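You operate a simulated robot arm through the tools that you are given. There is no shell and no other tool. Be economical: measure what you need, move in short steps, check, and stop when the job is done.

You run a simulated robot arm. Do the job below in one go: nothing can be reset, and whatever is moved stays where it is left.

TASK
Crimp the yellow and the green drain elbow and tray them.
Fine: one stroke on each clamp, both into the grey tray; fingers out from under the die at each stroke; the lever ends up. Set down upright: what you pick out.

It is judged by the outcome, as a careful person would: the job done as asked, and still so three seconds after it is handed in. It fails if anything else is knocked over, pushed out of place, dropped, spilled or broken.

THE ROBOT
A 7-joint arm with a two-finger parallel gripper, fixed in place. Base frame: the origin is at the foot of the arm, x ahead of it, y to its left, z up; the work surface is at about z = 0.8. Units: m, degrees, N and s.
With the tool pointing down near the work surface it reaches from about 0.3 to 0.7 m from the base axis. Its first joint turns from -66.0 to 66.0 degrees. Payload 1.57 kg.
Tool frame: the origin (TCP) lies between the finger pads and is the grasp point; the fingertips stand 0.03 m ahead of it; z points along the fingers, y is the line along which they close. Largest opening 0.11 m; finger width 0.024, thickness 0.012; the body of the gripper, 0.048 by 0.112 m, starts 0.078 m behind the TCP.
Orientation is told as [roll, pitch, yaw] about the base's x, y, z axes, in that order, counted from this pose: with the fingers straight down and closing along the base's y, the tool's x points along the base's -x, its y along +y and its z along -z.

THE INTERFACE
- The arm moves only by the tool nudge_tool. Its argument "rows" is a list of rows, each a list of 7 numbers: the shift along the base's x, y, z in units of 100 mm (1.0 is 100 mm), then the turn, a rotation vector about the base's x, y, z in units of 60 degrees (1.0 is 60 degrees), then the finger opening in mm, from 0 to 110. In form: [[tx, ty, tz, rx, ry, rz, claw], ...]. A call has 1 to 20 rows; each row is the pose to reach, as a shift and turn from the pose commanded when the call began. A call with a number of a shift or a turn outside -1 to 1 is refused whole. A row lasts 0.2 s, in which the tool goes at most 0.05 m and 8.6 degrees; a call with a longer step from one row to the next is refused whole, and so is a gripper value outside its range. Where a pose cannot be reached the arm comes as near as it can. A force on the tool above 40 N (or 10 N above the force at the start of the call, whichever is more), or a blocked arm, ends the call early, and 0.2 s more pass. Each finger travels about 0.108 m/s and halts on what it meets, pressing with about 25 N; the grip force reading is that of the motor and also rises with nothing between the fingers. The clock runs only during rows and for 0.2 s after the last one: add rows that repeat a pose to give the fingers time. The reply holds the time, the measured pose of the TCP, the force on the tool along the base axes, the opening and the grip force, in the units named above and with some noise, with the torque about the TCP (base axes, N m) and any sound that the robot's microphone picked up, and new pictures: "views" is both (left out), scene, wrist or none.
- Cameras (640 x 400 px; columns grow to the right, rows downward): "scene" is fixed at [0.1726, -0.398, 1.4031]; the picture's right is [0.69, -0.72, 0.00], its down [-0.43, -0.41, -0.81] and it looks along [0.58, 0.56, -0.59] (base axes); focal length 226 px, centre (320, 200). "wrist" rides on the gripper at [0.07, 0.016, -0.141] in the tool frame; the picture's right is [-0.23, 0.97, 0.00], its down [-0.86, -0.20, -0.48] and it looks along [-0.47, -0.11, 0.88] (tool axes); focal length 222 px, centre (320, 200). There is no depth. A picture from a camera that has moved, and an enlarged one, comes with that camera's place and axes in the base frame and with its lens.
- zoom(camera, box): a new picture of the part [left, top, right, bottom] of that camera's present view, enlarged. It takes no simulated time.
- finish_job(): hands the job in; it is judged then, once.

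Go step by step. Nothing tells you positions but the pictures and the camera data: compare them with the known pose of the tool, close in by small moves and look again before you grip or let go. The budget is 120 turns and 200 pictures, counting those below and the enlarged ones. Unless the task says otherwise, let go and move clear before handing in, and close with one line.

The tools are called as a command line: name --pt "numbers of a row" for each row, then --argument value for the rest, lists and objects as JSON in quotes. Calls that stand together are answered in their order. nudge_tool: Moves the arm, as the interface text tells. Its arguments: {"type":"object","properties":{"rows":{"type":"array","items":{"type":"array","items":{"type":"number"}}},"views":{"type":"string","enum":["both","scene","wrist","none"]}},"required":["rows"]} The other tools are called the same way: zoom (camera, box) takes an enlarged picture of a part of a camera's view; finish_job () hands the job in.

At the start:

```text
time: 0.0
tool_pos: [0.4206, -0.0205, 1.2889]
ee_rot: [-0.1, 0.0, 0.0]
contact_force: [0.2, 0.5, -0.2]
wrist_torque: [0.02, 0.01, -0.03]
finger_gap: 0.1099
grasp_force: 0.0
```

scene: 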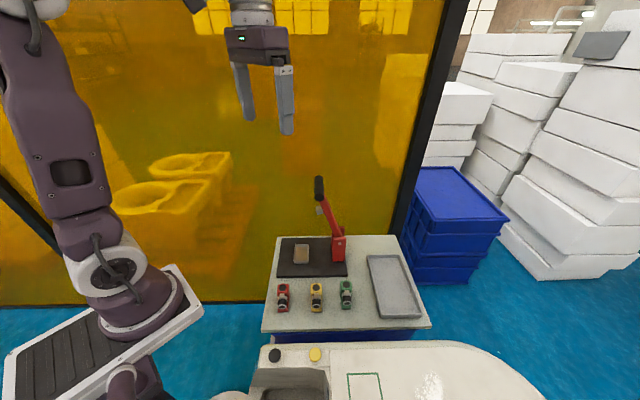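
wrist: 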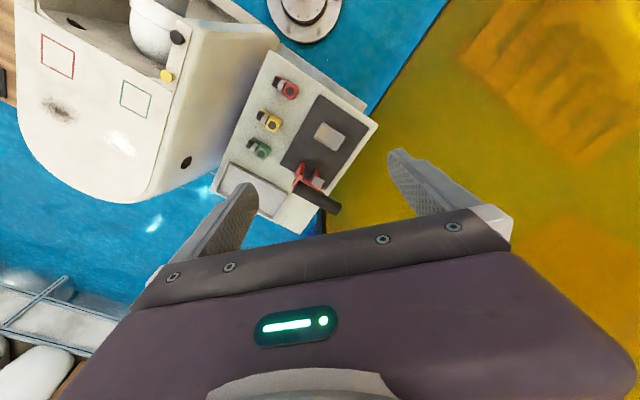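

I see a small bench with three elbows (red, yellow, green), a grey tray, and a lever press on a dark plate. I'll zoom in to measure them.

zoom --camera "scene" --box '[250, 160, 442, 340]'

zoom --camera "wrist" --box '[200, 40, 400, 240]'

```text
2.22 times, centred on (346, 250) of scene
camera zoom: at [0.1726, -0.398, 1.4031], right [0.69, -0.72, 0.0], down [-0.43, -0.41, -0.81], along [0.58, 0.56, -0.59], focal length 501 px, centre (262, 89)
```

zoom: 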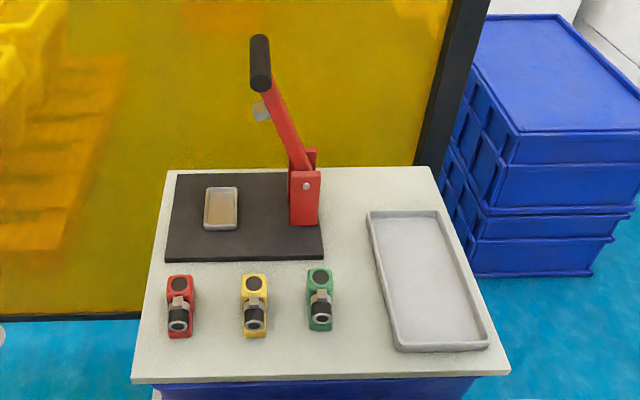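

```text
2.00 times, centred on (300, 140) of wrist
camera zoom: at [0.3509, -0.005, 1.4293], right [0.23, 0.97, 0.0], down [0.86, -0.2, 0.48], along [0.47, -0.11, -0.88], focal length 444 px, centre (360, 320)
```

zoom: 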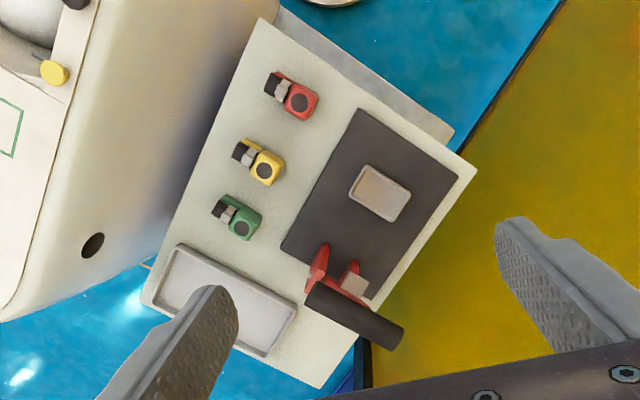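

The bench runs diagonally (its long axis is about (0.72,-0.69)), and the lever swings down along that axis onto the nest. I'll turn the gripper to match and look closer.

nudge_tool --pt "-0.07 -0.15 -0.15 0 0 0.128 110" --pt "-0.14 -0.3 -0.3 0 0 0.256 110" --pt "-0.21 -0.45 -0.45 0 0 0.384 110" --pt "-0.28 -0.6 -0.6 0 0 0.512 110" --pt "-0.35 -0.75 -0.75 0 0 0.64 110" --pt "-0.41 -0.9 -0.9 0 0 0.767 110" --pt "-0.41 -1.0 -1.0 0 0 0.767 110" --pt "-0.41 -1.0 -1.0 0 0 0.767 110" --views "wrist"

```text
time: 1.8
tool_pos: [0.3805, -0.1218, 1.187]
ee_rot: [0.0, 0.0, 46.1]
contact_force: [1.1, -0.3, -0.1]
wrist_torque: [0.0, -0.02, 0.01]
finger_gap: 0.1102
grasp_force: 0.0
camera wrist: at [0.3195, -0.1602, 1.3291], right [-0.54, 0.84, 0.0], down [0.74, 0.48, 0.48], along [0.4, 0.26, -0.88], focal length 222 px, centre (320, 200)
```

wrist: 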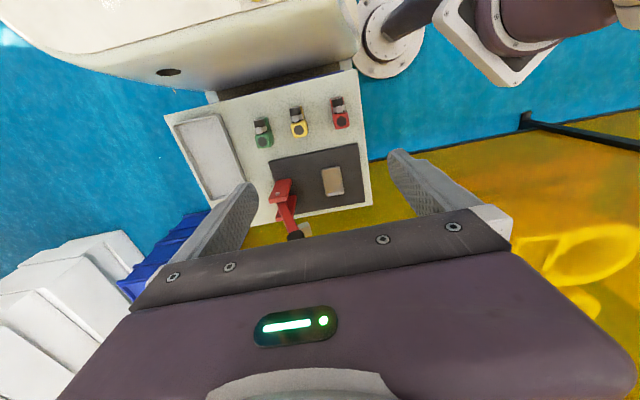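

The wrist view now lines up with the bench. I'll zoom on the elbows and the press.

zoom --camera "wrist" --box '[230, 80, 390, 250]'

zoom --camera "scene" --box '[270, 270, 370, 332]'

zoom --camera "scene" --box '[265, 170, 375, 280]'

```text
2.35 times, centred on (310, 165) of wrist
camera zoom: at [0.3195, -0.1602, 1.3291], right [-0.54, 0.84, 0.0], down [0.74, 0.48, 0.48], along [0.4, 0.26, -0.88], focal length 523 px, centre (344, 282)
```

zoom: 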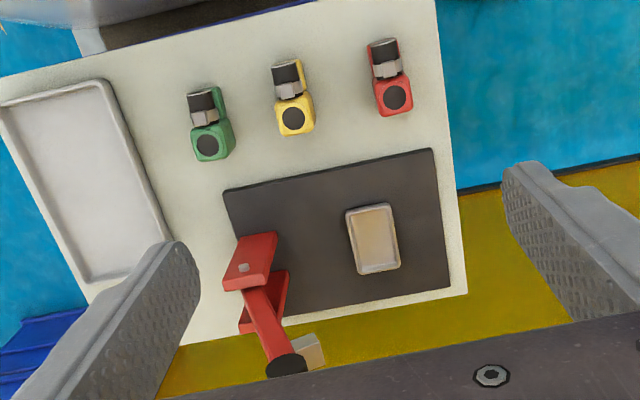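

```text
6.40 times, centred on (320, 301) of scene
camera zoom: at [0.1726, -0.398, 1.4031], right [0.69, -0.72, 0.0], down [-0.43, -0.41, -0.81], along [0.58, 0.56, -0.59], focal length 1444 px, centre (320, -446)
```

zoom: 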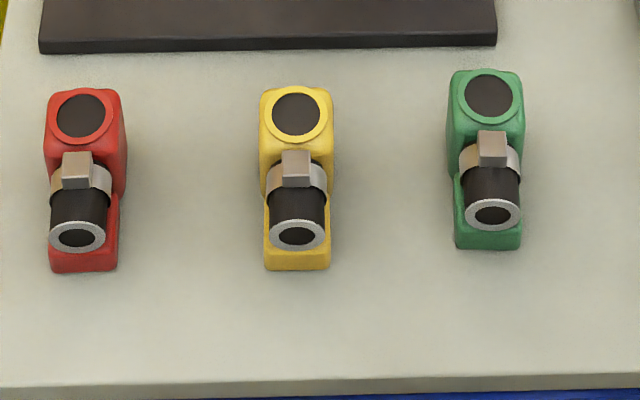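

```text
3.64 times, centred on (320, 225) of scene
camera zoom: at [0.1726, -0.398, 1.4031], right [0.69, -0.72, 0.0], down [-0.43, -0.41, -0.81], along [0.58, 0.56, -0.59], focal length 820 px, centre (320, 109)
```

zoom: 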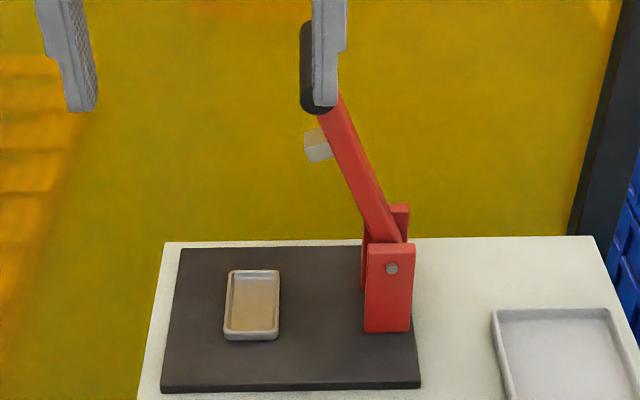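

Each elbow has a narrow base, a tall block with a hole, and a tube with a metal clamp ear. The nest takes the base, and straight down the gripper would hit the raised lever and die there, so I'll tilt it about 35° toward the near side and move closer.

nudge_tool --pt "0 -0.1 -0.2 0.084 -0.0805 0 110" --pt "0 -0.2 -0.4 0.168 -0.161 0 110" --pt "0 -0.3 -0.6 0.252 -0.2415 0 110" --pt "0 -0.4 -0.8 0.336 -0.322 0 110" --pt "0 -0.6 -1.0 0.42 -0.4025 0 110" --pt "0 -0.6 -1.0 0.42 -0.4025 0 110" --views "both"

```text
time: 3.2
tool_pos: [0.3796, -0.1818, 1.0868]
ee_rot: [0.0, -34.9, 46.0]
contact_force: [0.2, 0.1, -0.3]
wrist_torque: [0.03, -0.01, 0.04]
finger_gap: 0.11
grasp_force: 0.1
camera wrist: at [0.2724, -0.27, 1.1638], right [-0.57, 0.81, 0.13], down [0.44, 0.17, 0.88], along [0.69, 0.56, -0.45], focal length 222 px, centre (320, 200)
```

scene: 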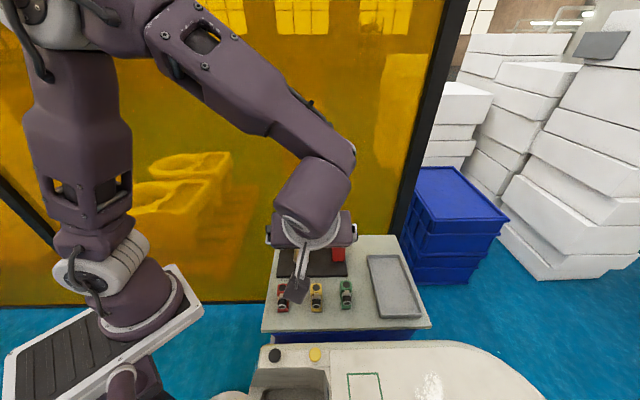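
wrist: 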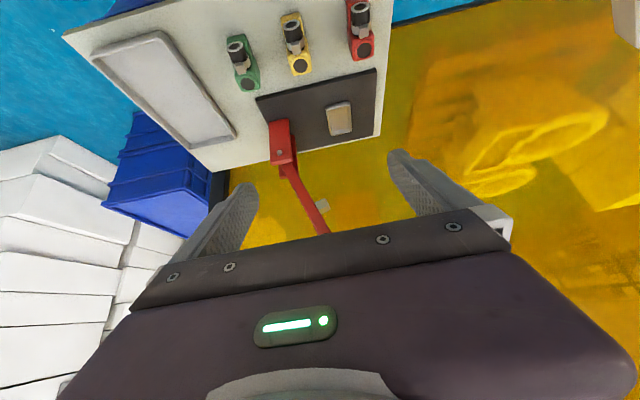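

Good oblique view. I'll zoom on the press and the elbows from here.

zoom --camera "wrist" --box '[220, 60, 420, 240]'

zoom --camera "wrist" --box '[220, 0, 380, 110]'

```text
2.22 times, centred on (320, 150) of wrist
camera zoom: at [0.2724, -0.27, 1.1638], right [-0.57, 0.81, 0.13], down [0.44, 0.17, 0.88], along [0.69, 0.56, -0.45], focal length 494 px, centre (320, 311)
```

zoom: 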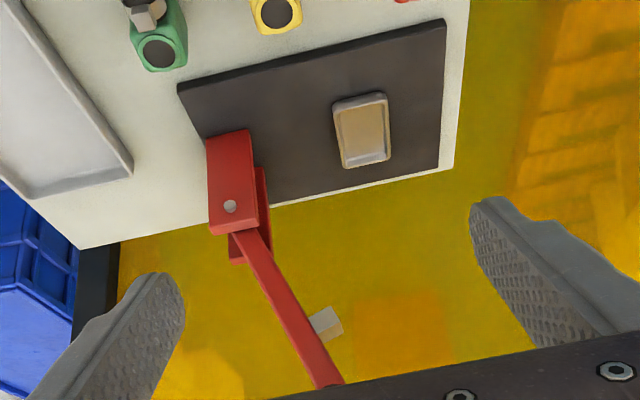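

```text
3.64 times, centred on (300, 55) of wrist
camera zoom: at [0.2724, -0.27, 1.1638], right [-0.57, 0.81, 0.13], down [0.44, 0.17, 0.88], along [0.69, 0.56, -0.45], focal length 808 px, centre (393, 727)
```

zoom: 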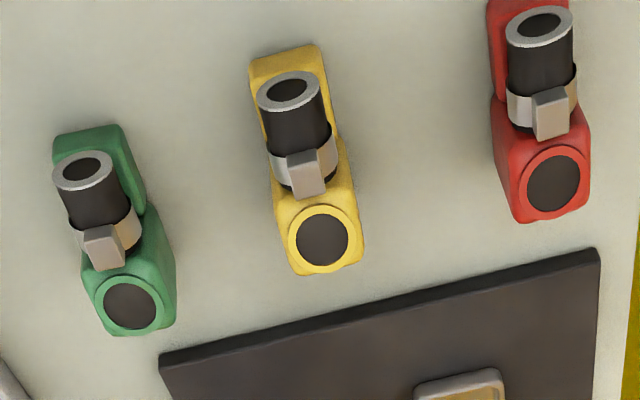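

I estimate the yellow block's top at about x=0.42, y=-0.145, z=0.845, and the nest centre at about (0.49, -0.01). The die lines up with the clamp ear if the elbow keeps its present heading. I'll set the tilt to 30° and come down behind and above yellow.

nudge_tool --pt "0.03 0.0 -0.3 -0.06 0.058 0 80" --pt "0.06 0.0 -0.6 -0.06 0.058 0 70" --pt "0.09 0.0 -1.0 -0.06 0.058 0 60" --pt "0.09 0.0 -1.0 -0.06 0.058 0 60" --views "both"

```text
time: 4.2
tool_pos: [0.3892, -0.1812, 0.9866]
ee_rot: [0.1, -29.9, 46.0]
contact_force: [0.2, 0.1, 0.3]
wrist_torque: [-0.06, -0.06, 0.02]
finger_gap: 0.0598
grasp_force: 0.1
camera wrist: at [0.2864, -0.2644, 1.0753], right [-0.56, 0.82, 0.12], down [0.49, 0.22, 0.84], along [0.66, 0.53, -0.53], focal length 222 px, centre (320, 200)
```

scene: 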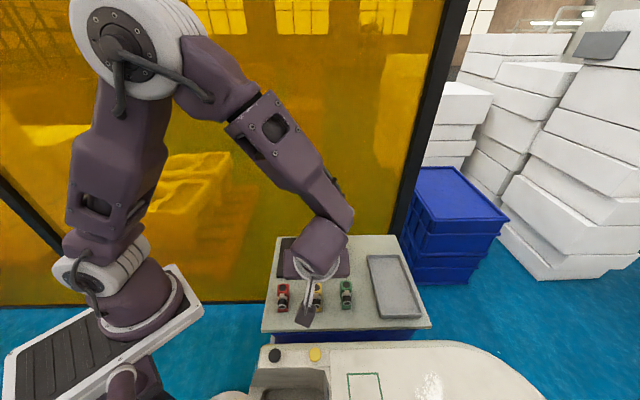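
wrist: 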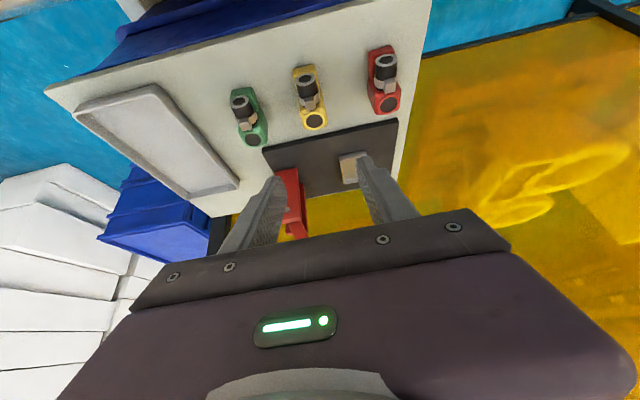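

Clear so far. I'll descend to the pre-grasp point.

nudge_tool --pt "0 0.0 -0.3 0 0 0 60" --pt "0 0.0 -0.6 0 0 0 60" --pt "0 0.0 -0.75 0 0 0 60" --pt "0 0.0 -0.75 0 0 0 60" --views "both"

zoom --camera "wrist" --box '[220, 80, 420, 240]'

zoom --camera "scene" --box '[260, 230, 380, 330]'

```text
time: 5.2
tool_pos: [0.3899, -0.1811, 0.9121]
ee_rot: [0.1, -29.9, 46.1]
contact_force: [-0.1, -0.9, -0.4]
wrist_torque: [-0.03, -0.01, 0.01]
finger_gap: 0.0599
grasp_force: 0.1
camera wrist: at [0.2867, -0.2643, 1.0005], right [-0.56, 0.82, 0.12], down [0.49, 0.22, 0.84], along [0.66, 0.53, -0.53], focal length 222 px, centre (320, 200)
```

scene: 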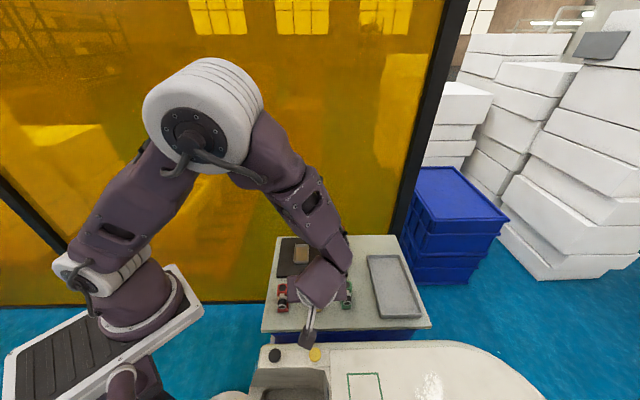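
wrist: 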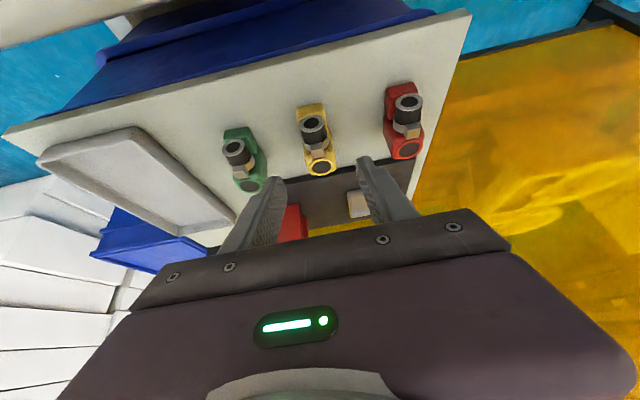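

```text
2.50 times, centred on (320, 160) of wrist
camera zoom: at [0.2867, -0.2643, 1.0005], right [-0.56, 0.82, 0.12], down [0.49, 0.22, 0.84], along [0.66, 0.53, -0.53], focal length 555 px, centre (320, 300)
```

zoom: 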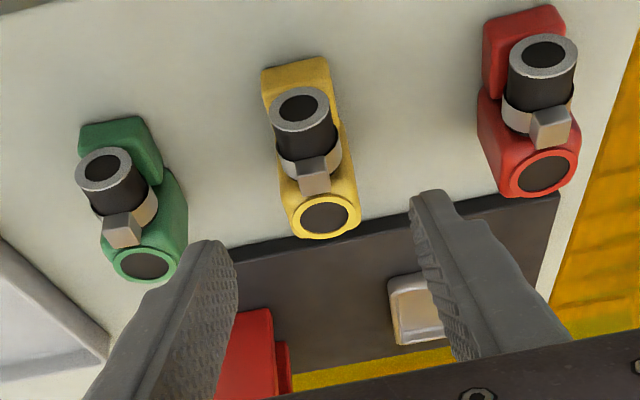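

```text
4.00 times, centred on (320, 280) of scene
camera zoom: at [0.1726, -0.398, 1.4031], right [0.69, -0.72, 0.0], down [-0.43, -0.41, -0.81], along [0.58, 0.56, -0.59], focal length 902 px, centre (320, -120)
```

zoom: 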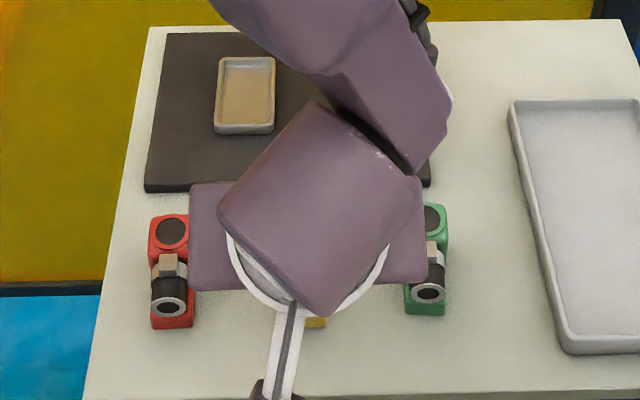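

Yellow sits centred between the fingers, yawed about -2.5° from the hand. I'll match that, slide in along the tool axis with the fingers open and check before closing.

nudge_tool --pt "0 0 0 0 0 -0.042 60" --pt "0.07 0.07 -0.17 0 0 -0.042 60" --pt "0.14 0.14 -0.34 0 0 -0.042 60" --pt "0.21 0.21 -0.5 0 0 -0.042 60" --pt "0.273 0.279 -0.67 0 0 -0.042 60" --pt "0.273 0.279 -0.67 0 0 -0.042 60" --views "wrist"

zoom --camera "wrist" --box '[220, 80, 420, 240]'

```text
time: 6.6
tool_pos: [0.4164, -0.1534, 0.8447]
ee_rot: [0.1, -29.9, 43.6]
contact_force: [0.2, -0.2, -0.7]
wrist_torque: [0.01, -0.02, 0.01]
finger_gap: 0.0601
grasp_force: 0.0
camera wrist: at [0.3104, -0.231, 0.9335], right [-0.53, 0.84, 0.11], down [0.5, 0.2, 0.84], along [0.68, 0.5, -0.53], focal length 222 px, centre (320, 200)
```

wrist: 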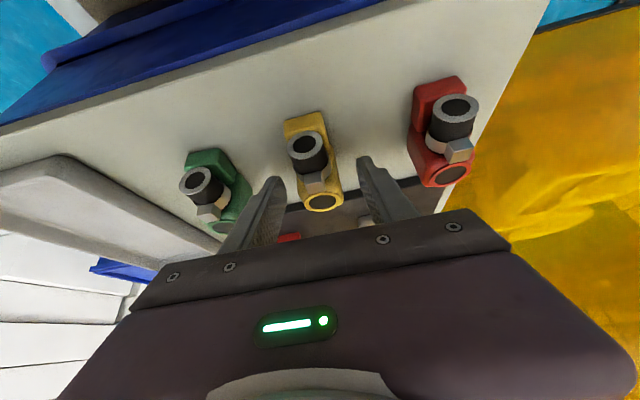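

```text
2.50 times, centred on (320, 160) of wrist
camera zoom: at [0.3104, -0.231, 0.9335], right [-0.53, 0.84, 0.11], down [0.5, 0.2, 0.84], along [0.68, 0.5, -0.53], focal length 555 px, centre (320, 300)
```

zoom: 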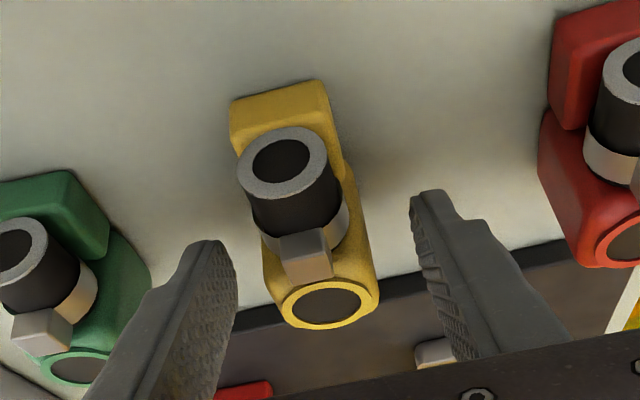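

The block is centred within about half a millimetre, so I'll close on it.

nudge_tool --pt "0 0 0 0 0 0 45" --pt "0 0 0 0 0 0 30" --pt "0 0 0 0 0 0 15" --pt "0 0 0 0 0 0 10" --pt "0 0 0 0 0 0 10" --views "wrist"

```text
time: 7.8
tool_pos: [0.416, -0.1542, 0.845]
ee_rot: [0.1, -29.9, 43.4]
contact_force: [0.1, -0.8, 0.7]
wrist_torque: [-0.02, -0.02, -0.01]
finger_gap: 0.0313
grasp_force: 25.0
camera wrist: at [0.3103, -0.231, 0.9336], right [-0.53, 0.84, 0.12], down [0.5, 0.2, 0.84], along [0.68, 0.5, -0.53], focal length 222 px, centre (320, 200)
```

wrist: 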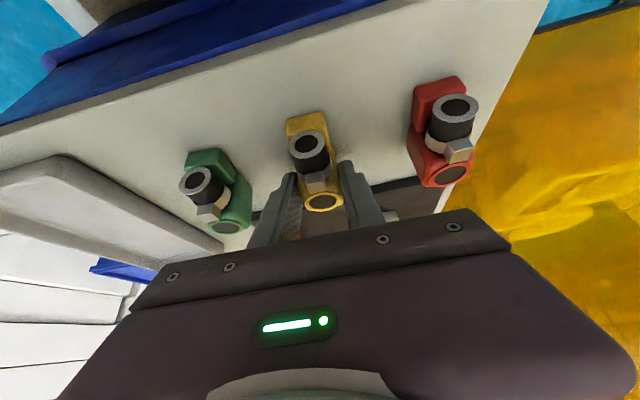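

Yellow is held (31 mm gap). I'll lift it and move partway toward the nest, staying on the near side of the lever.

nudge_tool --pt "0 0 0.15 0 0 0 10" --pt "0 0 0.4 0 0 0 10" --pt "0 0 0.65 0 0 0 10" --pt "0 0 0.85 0 0 0 10" --pt "0.1 0.2 0.85 0 0 0 10" --pt "0.2 0.4 0.85 0 0 0 10" --pt "0.3 0.6 0.85 0 0 0 10" --pt "0.4 0.8 0.85 0 0 0 10" --pt "0.4 0.8 0.85 0 0 0 10" --views "both"

zoom --camera "wrist" --box '[220, 80, 420, 240]'

zoom --camera "scene" --box '[250, 160, 410, 320]'

```text
time: 9.8
tool_pos: [0.4565, -0.0725, 0.93]
ee_rot: [0.2, -29.8, 43.5]
contact_force: [0.5, 0.1, -1.0]
wrist_torque: [0.01, 0.02, 0.0]
finger_gap: 0.0315
grasp_force: 24.9
camera wrist: at [0.3506, -0.1513, 1.0189], right [-0.53, 0.84, 0.12], down [0.5, 0.2, 0.84], along [0.68, 0.5, -0.53], focal length 222 px, centre (320, 200)
```

scene: 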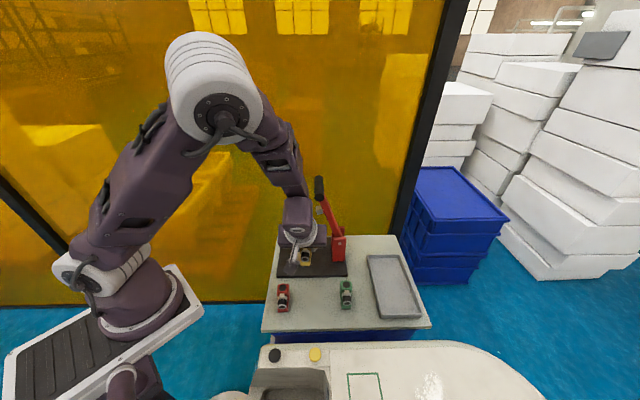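
wrist: 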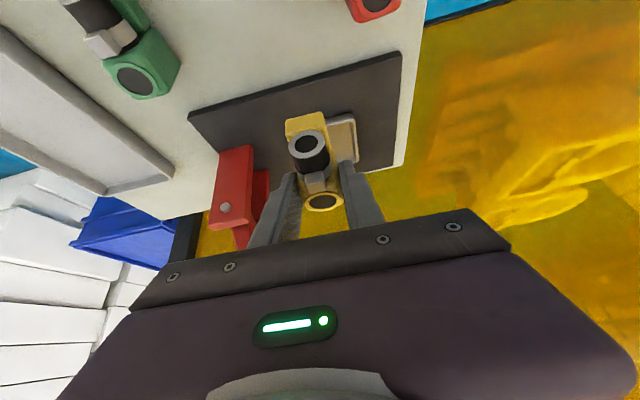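

```text
2.50 times, centred on (320, 160) of wrist
camera zoom: at [0.3506, -0.1513, 1.0189], right [-0.53, 0.84, 0.12], down [0.5, 0.2, 0.84], along [0.68, 0.5, -0.53], focal length 555 px, centre (320, 300)
```

zoom: 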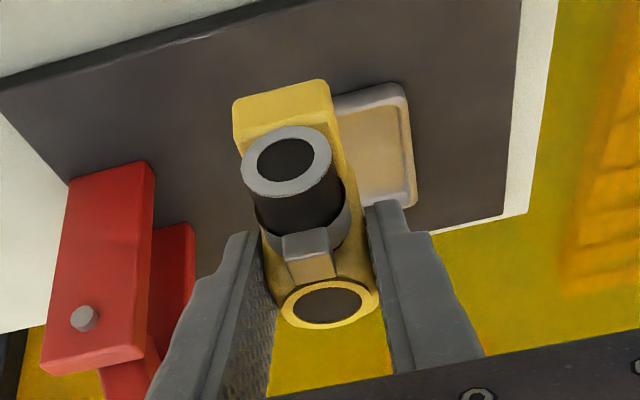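

```text
2.50 times, centred on (330, 240) of scene
camera zoom: at [0.1726, -0.398, 1.4031], right [0.69, -0.72, 0.0], down [-0.43, -0.41, -0.81], along [0.58, 0.56, -0.59], focal length 564 px, centre (295, 100)
```

zoom: 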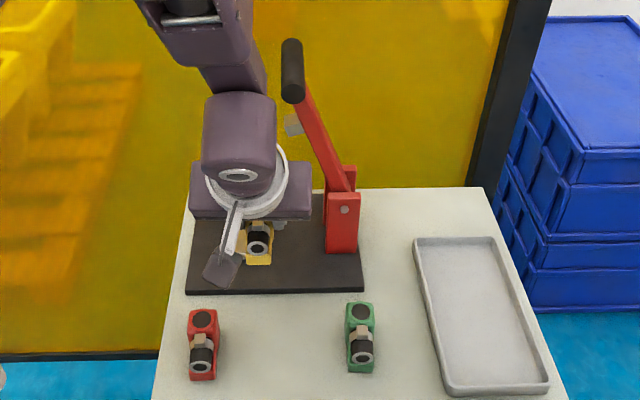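

The nest shows beside the held elbow, with its centre about 18 mm to the side and 70 mm further on. I'll move to just above it and look.

nudge_tool --pt "0.08 0.21 0 0 0 0 10" --pt "0.157 0.419 -0.05 0 0 0 10" --pt "0.21 0.48 -0.2 0 0 0 10" --pt "0.26 0.53 -0.35 0 0 0 10" --pt "0.31 0.585 -0.47 0 0 0 10" --pt "0.365 0.635 -0.57 0 0 0 10" --pt "0.365 0.635 -0.57 0 0 0 10" --views "both"

zoom --camera "wrist" --box '[220, 80, 420, 240]'

zoom --camera "scene" --box '[260, 170, 370, 280]'

```text
time: 11.4
tool_pos: [0.4928, -0.0092, 0.8748]
ee_rot: [0.1, -29.9, 43.6]
contact_force: [0.7, 0.7, 0.1]
wrist_torque: [0.01, -0.03, 0.01]
finger_gap: 0.0315
grasp_force: 25.3
camera wrist: at [0.3866, -0.088, 0.9618], right [-0.53, 0.84, 0.12], down [0.5, 0.2, 0.84], along [0.68, 0.5, -0.53], focal length 222 px, centre (320, 200)
```

scene: 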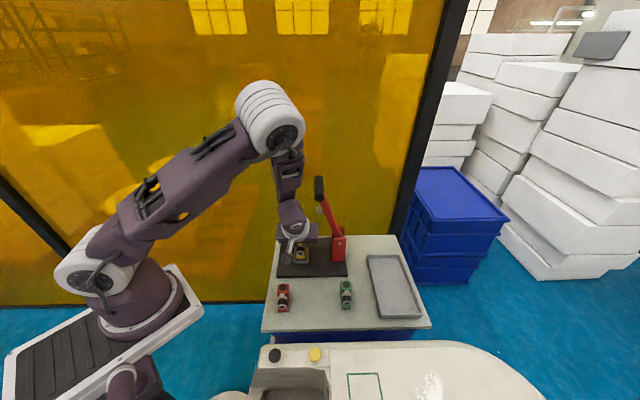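
wrist: 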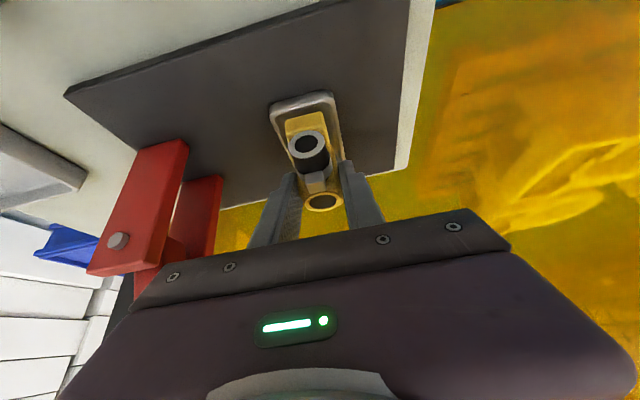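

```text
2.50 times, centred on (320, 160) of wrist
camera zoom: at [0.3866, -0.088, 0.9618], right [-0.53, 0.84, 0.12], down [0.5, 0.2, 0.84], along [0.68, 0.5, -0.53], focal length 555 px, centre (320, 300)
```

zoom: 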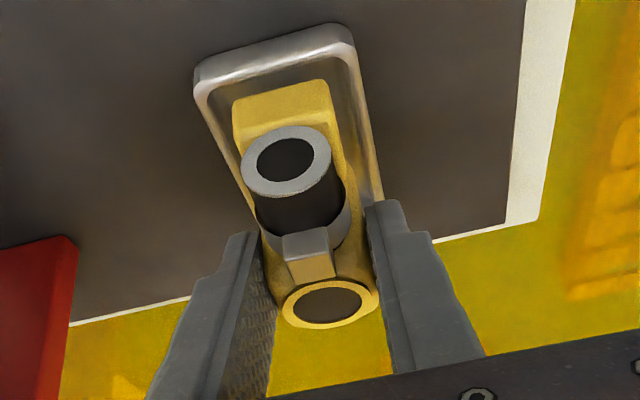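

```text
3.64 times, centred on (315, 225) of scene
camera zoom: at [0.1726, -0.398, 1.4031], right [0.69, -0.72, 0.0], down [-0.43, -0.41, -0.81], along [0.58, 0.56, -0.59], focal length 820 px, centre (338, 109)
```

zoom: 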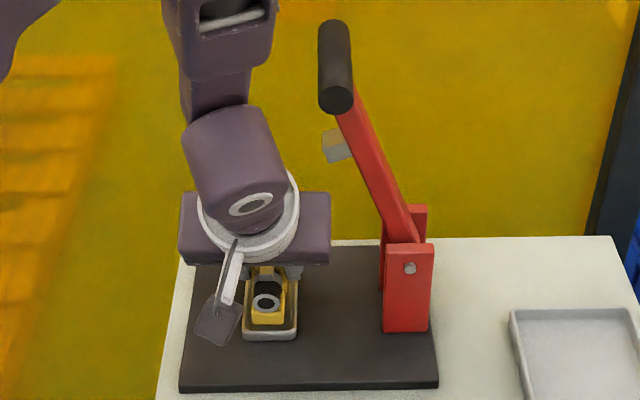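

The elbow is centred laterally. Lengthwise it needs about 3 mm more, so I'll shift that and lower it gently.

nudge_tool --pt "0.022 0.022 0 0 0 0 10" --pt "0.022 0.022 -0.04 0 0 0 10" --pt "0.022 0.022 -0.08 0 0 0 10" --pt "0.022 0.022 -0.11 0 0 0 10" --pt "0.022 0.022 -0.13 0 0 0 10" --pt "0.022 0.022 -0.15 0 0 0 10" --pt "0.022 0.022 -0.15 0 0 0 10" --views "wrist"

zoom --camera "wrist" --box '[220, 80, 420, 240]'

zoom --camera "scene" --box '[270, 220, 330, 280]'

```text
time: 13.0
tool_pos: [0.4952, -0.0071, 0.858]
ee_rot: [0.0, -30.1, 43.4]
contact_force: [1.9, 1.7, 17.6]
wrist_torque: [0.17, -0.06, -0.04]
finger_gap: 0.0316
grasp_force: 24.9
camera wrist: at [0.3889, -0.0861, 0.9466], right [-0.53, 0.84, 0.11], down [0.5, 0.2, 0.84], along [0.69, 0.5, -0.53], focal length 222 px, centre (320, 200)
```

wrist: 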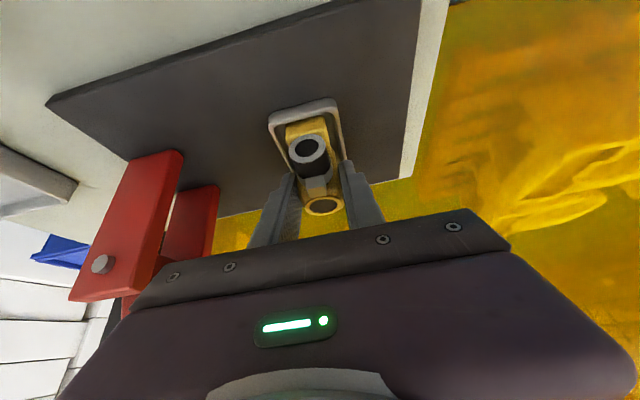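

```text
2.50 times, centred on (320, 160) of wrist
camera zoom: at [0.3889, -0.0861, 0.9466], right [-0.53, 0.84, 0.11], down [0.5, 0.2, 0.84], along [0.69, 0.5, -0.53], focal length 555 px, centre (320, 300)
```

zoom: 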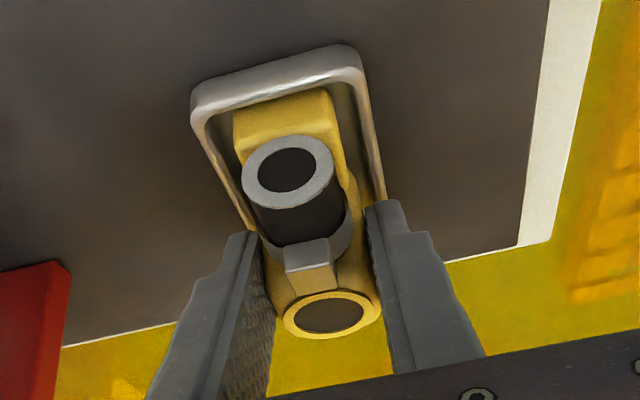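

```text
6.67 times, centred on (300, 250) of scene
camera zoom: at [0.1724, -0.398, 1.4031], right [0.69, -0.72, 0.0], down [-0.43, -0.41, -0.81], along [0.58, 0.56, -0.59], focal length 1504 px, centre (453, -133)
```

zoom: 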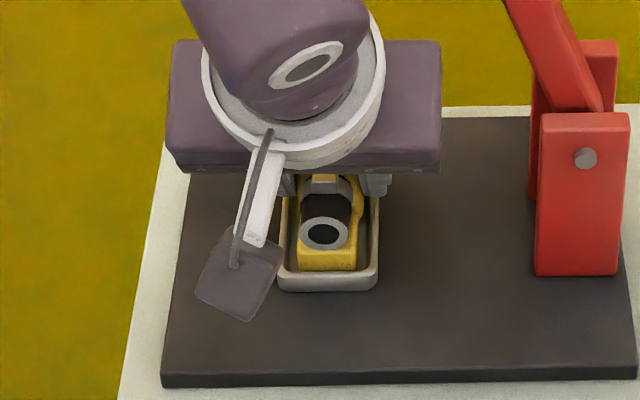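

Contact at the height I expected, and the base sits inside the rim. I'll release and back out along the tool axis.

nudge_tool --pt "0 0 0.01 0 0 0 36" --pt "0 0 0.01 0 0 0 46" --pt "0 0 0.01 0 0 0 50" --pt "-0.07 -0.066 0.18 0 0 0 50" --pt "-0.14 -0.132 0.35 0 0 0 50" --pt "-0.24 -0.23 0.59 0 0 0 50" --pt "-0.34 -0.33 0.84 0 0 0 50" --pt "-0.34 -0.33 0.84 0 0 0 50" --views "both"

zoom --camera "wrist" --box '[220, 80, 420, 240]'

zoom --camera "scene" --box '[270, 160, 380, 280]'

```text
time: 14.8
tool_pos: [0.4595, -0.0417, 0.9432]
ee_rot: [0.1, -29.9, 43.5]
contact_force: [-0.3, -0.3, 0.4]
wrist_torque: [-0.01, -0.02, -0.04]
finger_gap: 0.0502
grasp_force: 0.0
camera wrist: at [0.354, -0.119, 1.0312], right [-0.53, 0.84, 0.12], down [0.5, 0.2, 0.84], along [0.68, 0.5, -0.53], focal length 222 px, centre (320, 200)
```

scene: 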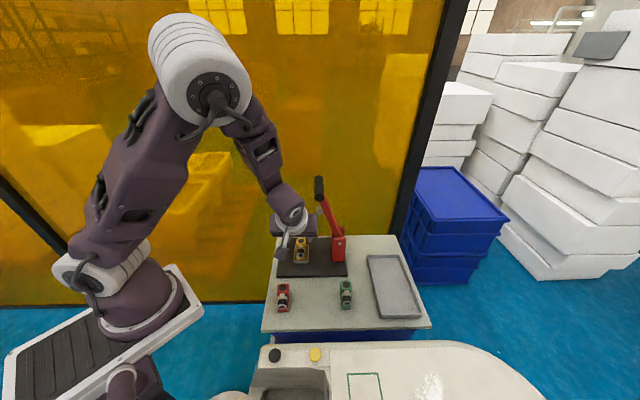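
wrist: 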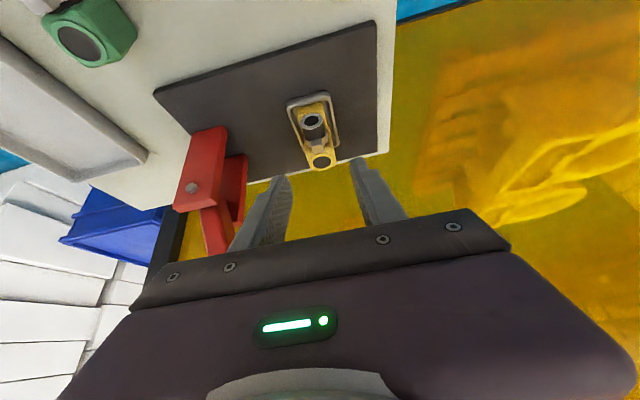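

```text
2.50 times, centred on (320, 160) of wrist
camera zoom: at [0.354, -0.119, 1.0312], right [-0.53, 0.84, 0.12], down [0.5, 0.2, 0.84], along [0.68, 0.5, -0.53], focal length 555 px, centre (320, 300)
```

zoom: 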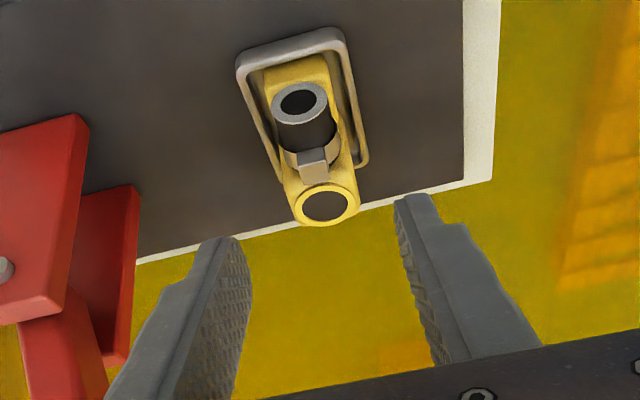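

```text
3.33 times, centred on (325, 220) of scene
camera zoom: at [0.1726, -0.398, 1.4031], right [0.69, -0.72, 0.0], down [-0.43, -0.41, -0.81], along [0.58, 0.56, -0.59], focal length 752 px, centre (303, 133)
```

zoom: 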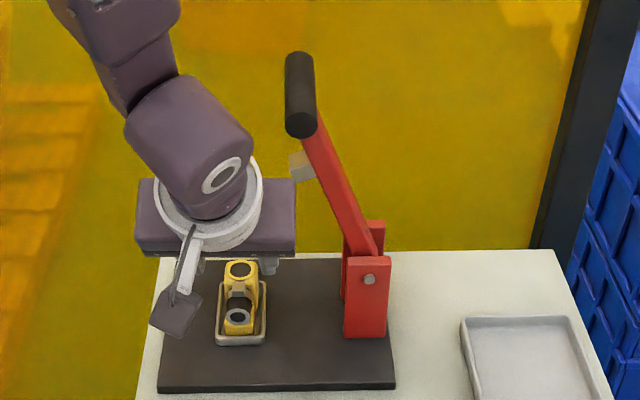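

The yellow elbow is seated squarely in the nest. I'll rise clear on the near side, bring the hand upright and prepare to take the handle.

nudge_tool --pt "-0.1 -0.1 0.15 0 0 0 50" --pt "-0.25 -0.25 0.35 0 0 0 50" --pt "-0.4 -0.4 0.55 0 0 0 50" --pt "-0.55 -0.57 0.8 0 0 0 50" --pt "-0.55 -0.57 1.0 0 0 0 50" --pt "-0.55 -0.57 1.0 -0.086 0.09 0 50" --pt "-0.55 -0.57 1.0 -0.172 0.181 0 50" --pt "-0.55 -0.57 1.0 -0.258 0.272 0 50" --pt "-0.55 -0.57 1.0 -0.344 0.3627 0 50" --pt "-0.55 -0.57 1.0 -0.344 0.3627 0 50" --views "none"

```text
time: 17.0
tool_pos: [0.4053, -0.0977, 1.042]
ee_rot: [0.2, 0.2, 43.4]
contact_force: [0.1, 0.1, 0.7]
wrist_torque: [0.0, 0.01, -0.03]
finger_gap: 0.0501
grasp_force: 0.1
```

The hand is upright. I'll rise above handle height and move over its near end to look.

nudge_tool --pt "0 0 0.25 0 0 0 60" --pt "0 0 0.5 0 0 0 60" --pt "0 0 0.75 0 0 0 60" --pt "0 0 1.0 0 0 0 60" --pt "0.2 0 1.0 0 0 0 60" --pt "0.4 0 1.0 0 0 0 60" --pt "0.6 0 1.0 0 0 0 60" --pt "0.83 0.0 1.0 0 0 0 60" --pt "0.83 0.0 1.0 0 0 0 60" --views "both"

zoom --camera "wrist" --box '[220, 100, 420, 240]'

zoom --camera "scene" --box '[270, 140, 380, 260]'

```text
time: 19.0
tool_pos: [0.4876, -0.0984, 1.1425]
ee_rot: [0.1, 0.1, 43.5]
contact_force: [0.5, -0.6, -0.2]
wrist_torque: [0.0, -0.03, 0.0]
finger_gap: 0.06
grasp_force: 0.0
camera wrist: at [0.4274, -0.1338, 1.2847], right [-0.51, 0.86, 0.0], down [0.76, 0.44, 0.48], along [0.41, 0.24, -0.88], focal length 222 px, centre (320, 200)
```

scene: 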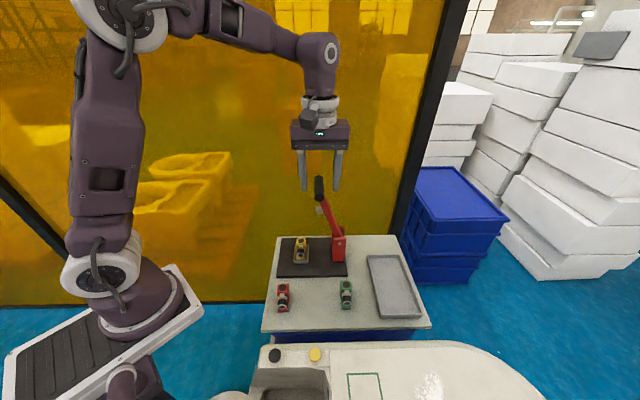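
wrist: 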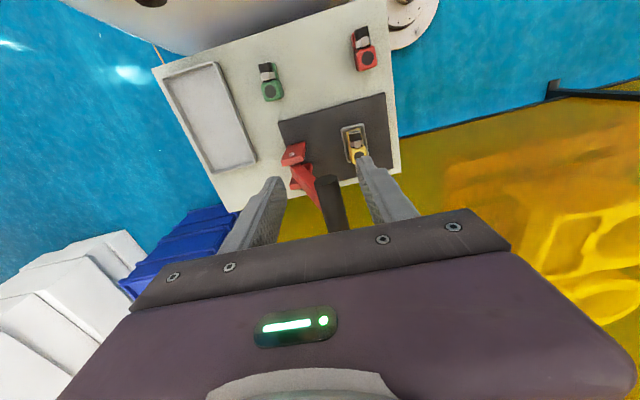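

```text
2.86 times, centred on (320, 170) of wrist
camera zoom: at [0.4274, -0.1338, 1.2847], right [-0.51, 0.86, 0.0], down [0.76, 0.44, 0.48], along [0.41, 0.24, -0.88], focal length 635 px, centre (320, 286)
```

zoom: 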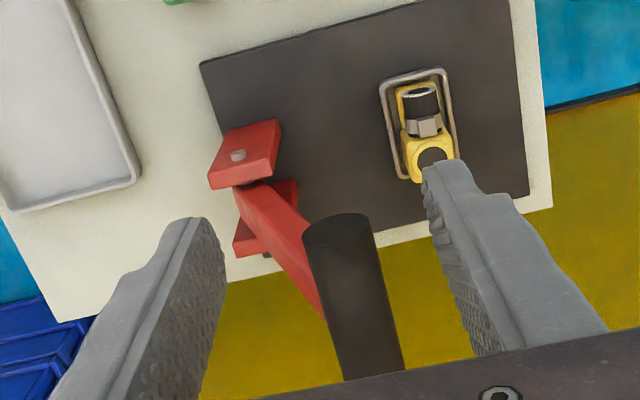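

```text
3.33 times, centred on (325, 200) of scene
camera zoom: at [0.1726, -0.398, 1.4031], right [0.69, -0.72, 0.0], down [-0.43, -0.41, -0.81], along [0.58, 0.56, -0.59], focal length 752 px, centre (303, 200)
```

zoom: 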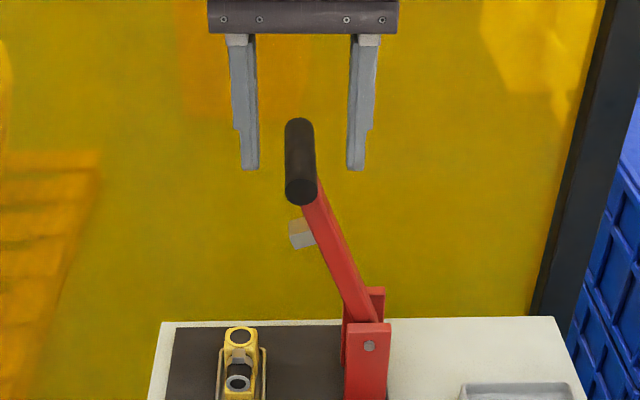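

The handle bar runs along the bench's depth axis from about e2=0.284 to 0.367, at z≈1.085, with the lever at its middle. I'll straddle its near part with open fingers.

nudge_tool --pt "0.1 0.105 0 0 0 0 60" --pt "0.2 0.21 -0.1 0 0 0 60" --pt "0.2 0.21 -0.35 0 0 0 60" --pt "0.2 0.21 -0.58 0 0 0 60" --pt "0.2 0.21 -0.58 0 0 0 60" --views "both"

zoom --camera "wrist" --box '[220, 100, 420, 240]'

zoom --camera "scene" --box '[270, 140, 380, 260]'

```text
time: 20.2
tool_pos: [0.5097, -0.0765, 1.0842]
ee_rot: [0.1, 0.1, 43.6]
contact_force: [0.2, 0.0, 0.2]
wrist_torque: [-0.02, 0.03, 0.02]
finger_gap: 0.0599
grasp_force: 0.1
camera wrist: at [0.4476, -0.1125, 1.227], right [-0.51, 0.86, 0.0], down [0.76, 0.44, 0.48], along [0.41, 0.24, -0.88], focal length 222 px, centre (320, 200)
```

scene: 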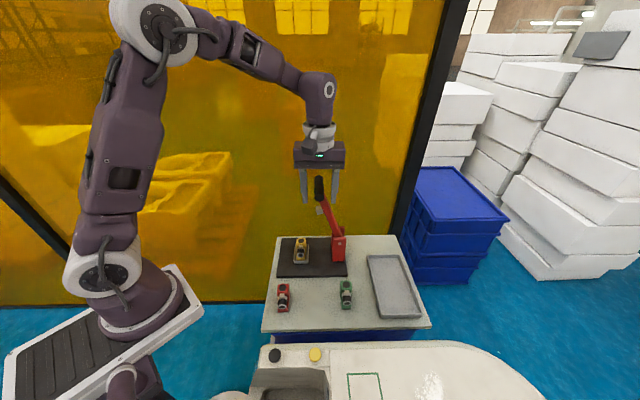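
wrist: 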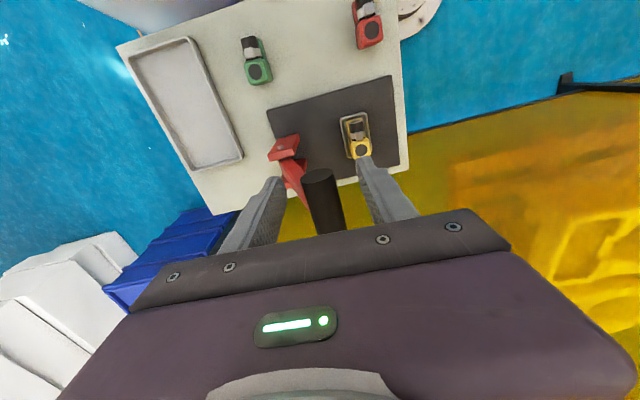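

```text
2.86 times, centred on (320, 170) of wrist
camera zoom: at [0.4476, -0.1125, 1.227], right [-0.51, 0.86, 0.0], down [0.76, 0.44, 0.48], along [0.41, 0.24, -0.88], focal length 635 px, centre (320, 286)
```

zoom: 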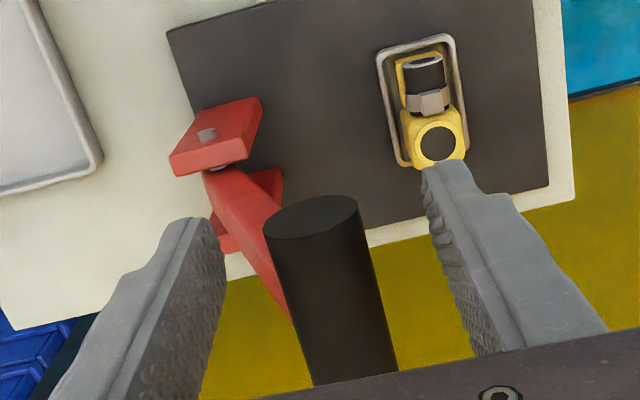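

```text
3.33 times, centred on (325, 200) of scene
camera zoom: at [0.1726, -0.398, 1.4031], right [0.69, -0.72, 0.0], down [-0.43, -0.41, -0.81], along [0.58, 0.56, -0.59], focal length 752 px, centre (303, 200)
```

zoom: 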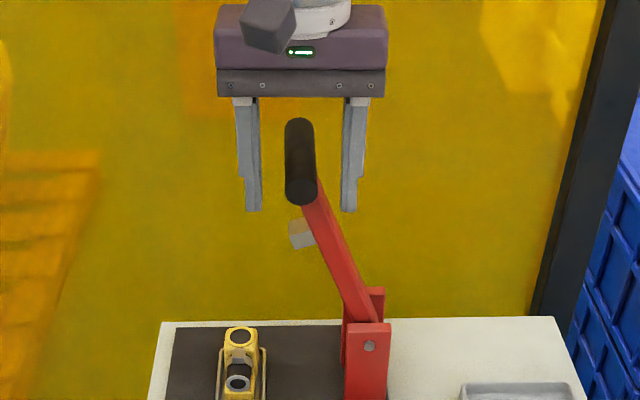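

The bar is centred between the fingers. I'll lower 6 mm and grip it.

nudge_tool --pt "0 0 -0.06 0 0 0 60" --pt "0 0 -0.06 0 0 0 40" --pt "0 0 -0.06 0 0 0 20" --pt "0 0 -0.06 0 0 0 5" --pt "0 0 -0.06 0 0 0 5" --pt "0 0 -0.06 0 0 0 5" --views "scene"

zoom --camera "scene" --box '[270, 140, 380, 260]'

```text
time: 21.6
tool_pos: [0.5084, -0.0764, 1.0773]
ee_rot: [0.1, 0.1, 43.6]
contact_force: [0.2, -1.2, -4.0]
wrist_torque: [-0.03, 0.06, 0.88]
finger_gap: 0.025
grasp_force: 36.4
```

scene: 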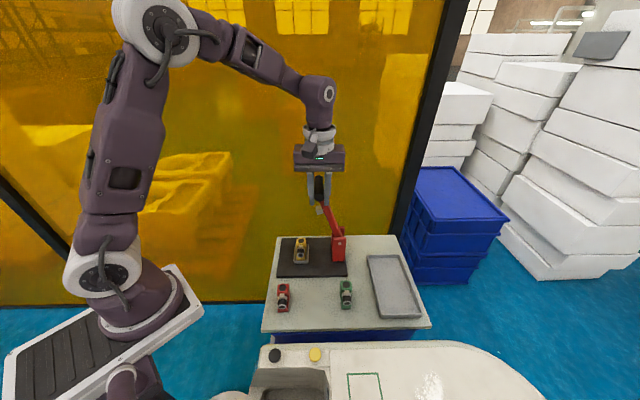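

```text
3.33 times, centred on (325, 200) of scene
camera zoom: at [0.1727, -0.3981, 1.4031], right [0.69, -0.72, 0.0], down [-0.43, -0.41, -0.81], along [0.58, 0.56, -0.59], focal length 752 px, centre (303, 200)
```

zoom: 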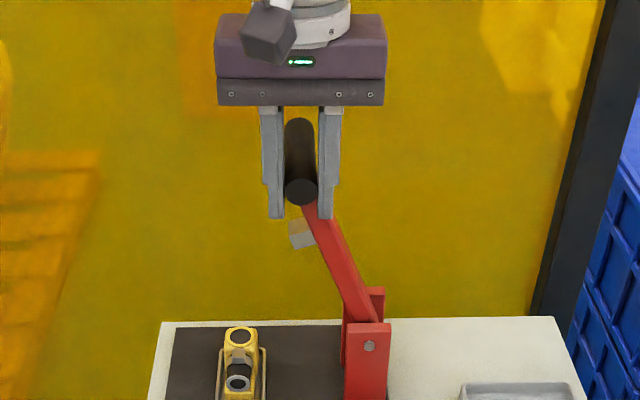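

The handle is gripped. I'll swing it along the arc about the pivot, to about 150° first.

nudge_tool --pt "-0.065 0.068 -0.034 0 0 0 5" --pt "-0.131 0.136 -0.076 0 0 0 5" --pt "-0.256 0.265 -0.172 0 0 0 5" --pt "-0.374 0.387 -0.286 0 0 0 5" --pt "-0.482 0.499 -0.417 0 0 0 5" --pt "-0.58 0.601 -0.563 0 0 0 5" --pt "-0.668 0.691 -0.724 0 0 0 5" --pt "-0.742 0.768 -0.897 0 0 0 5" --views "scene"

zoom --camera "scene" --box '[250, 150, 370, 280]'

```text
time: 23.4
tool_pos: [0.434, -0.0004, 0.9871]
ee_rot: [0.1, 0.1, 43.6]
contact_force: [-1.3, -10.3, 0.6]
wrist_torque: [-0.48, 0.09, 0.84]
finger_gap: 0.0253
grasp_force: 36.7
```

scene: 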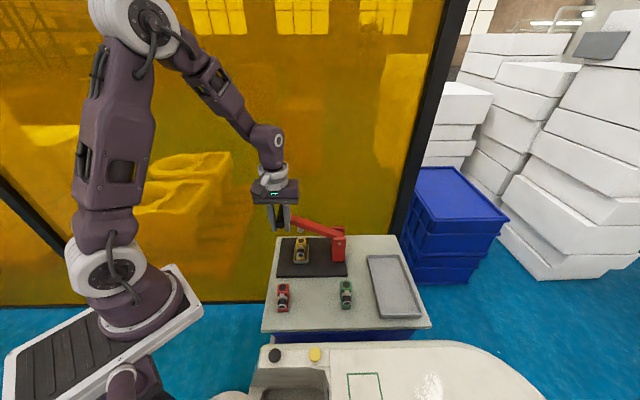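

```text
3.08 times, centred on (310, 215) of scene
camera zoom: at [0.1726, -0.3983, 1.403], right [0.69, -0.72, 0.0], down [-0.43, -0.41, -0.81], along [0.58, 0.56, -0.59], focal length 694 px, centre (351, 154)
```

zoom: 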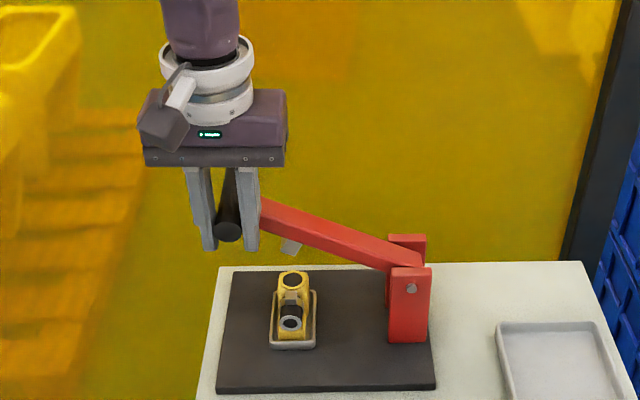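

The lever follows well at about 150°. I'll continue the stroke down to full.

nudge_tool --pt "-0.063 0.064 -0.183 0 0 0 5" --pt "-0.111 0.113 -0.374 0 0 0 5" --pt "-0.146 0.148 -0.572 0 0 0 5" --pt "-0.16 0.163 -0.706 0 0 0 5" --pt "-0.166 0.168 -0.78 0 0 0 5" --pt "-0.169 0.171 -0.841 0 0 0 5" --pt "-0.171 0.173 -0.91 0 0 0 5" --pt "-0.171 0.173 -0.977 0 0 0 5" --views "scene"

zoom --camera "scene" --box '[250, 170, 370, 290]'

```text
time: 25.2
tool_pos: [0.4185, 0.0169, 0.8909]
ee_rot: [0.1, 0.1, 43.3]
contact_force: [19.5, -17.5, 8.5]
wrist_torque: [0.04, 0.14, 0.29]
finger_gap: 0.0281
grasp_force: 13.3
```

scene: 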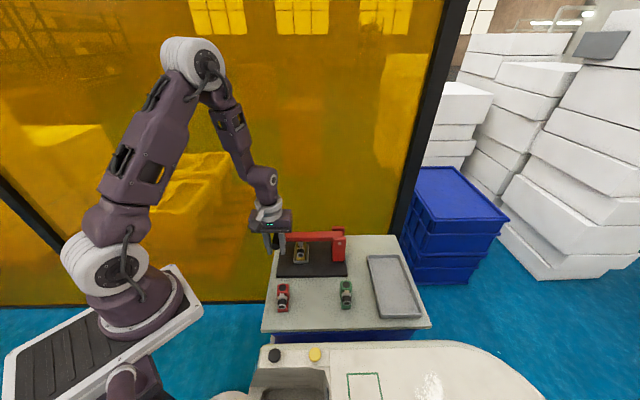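

```text
3.33 times, centred on (310, 230) of scene
camera zoom: at [0.173, -0.3985, 1.4029], right [0.69, -0.72, 0.0], down [-0.43, -0.41, -0.81], along [0.58, 0.56, -0.59], focal length 752 px, centre (353, 100)
```

zoom: 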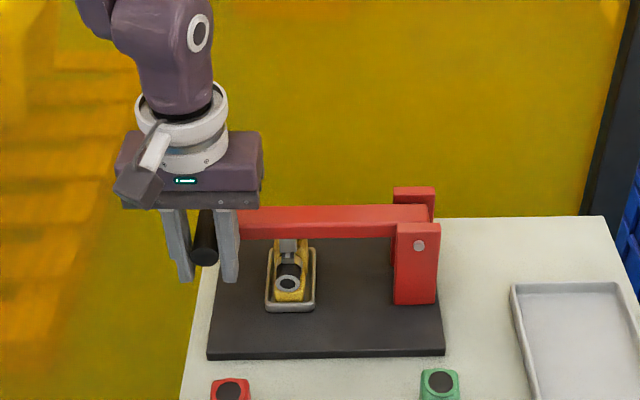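

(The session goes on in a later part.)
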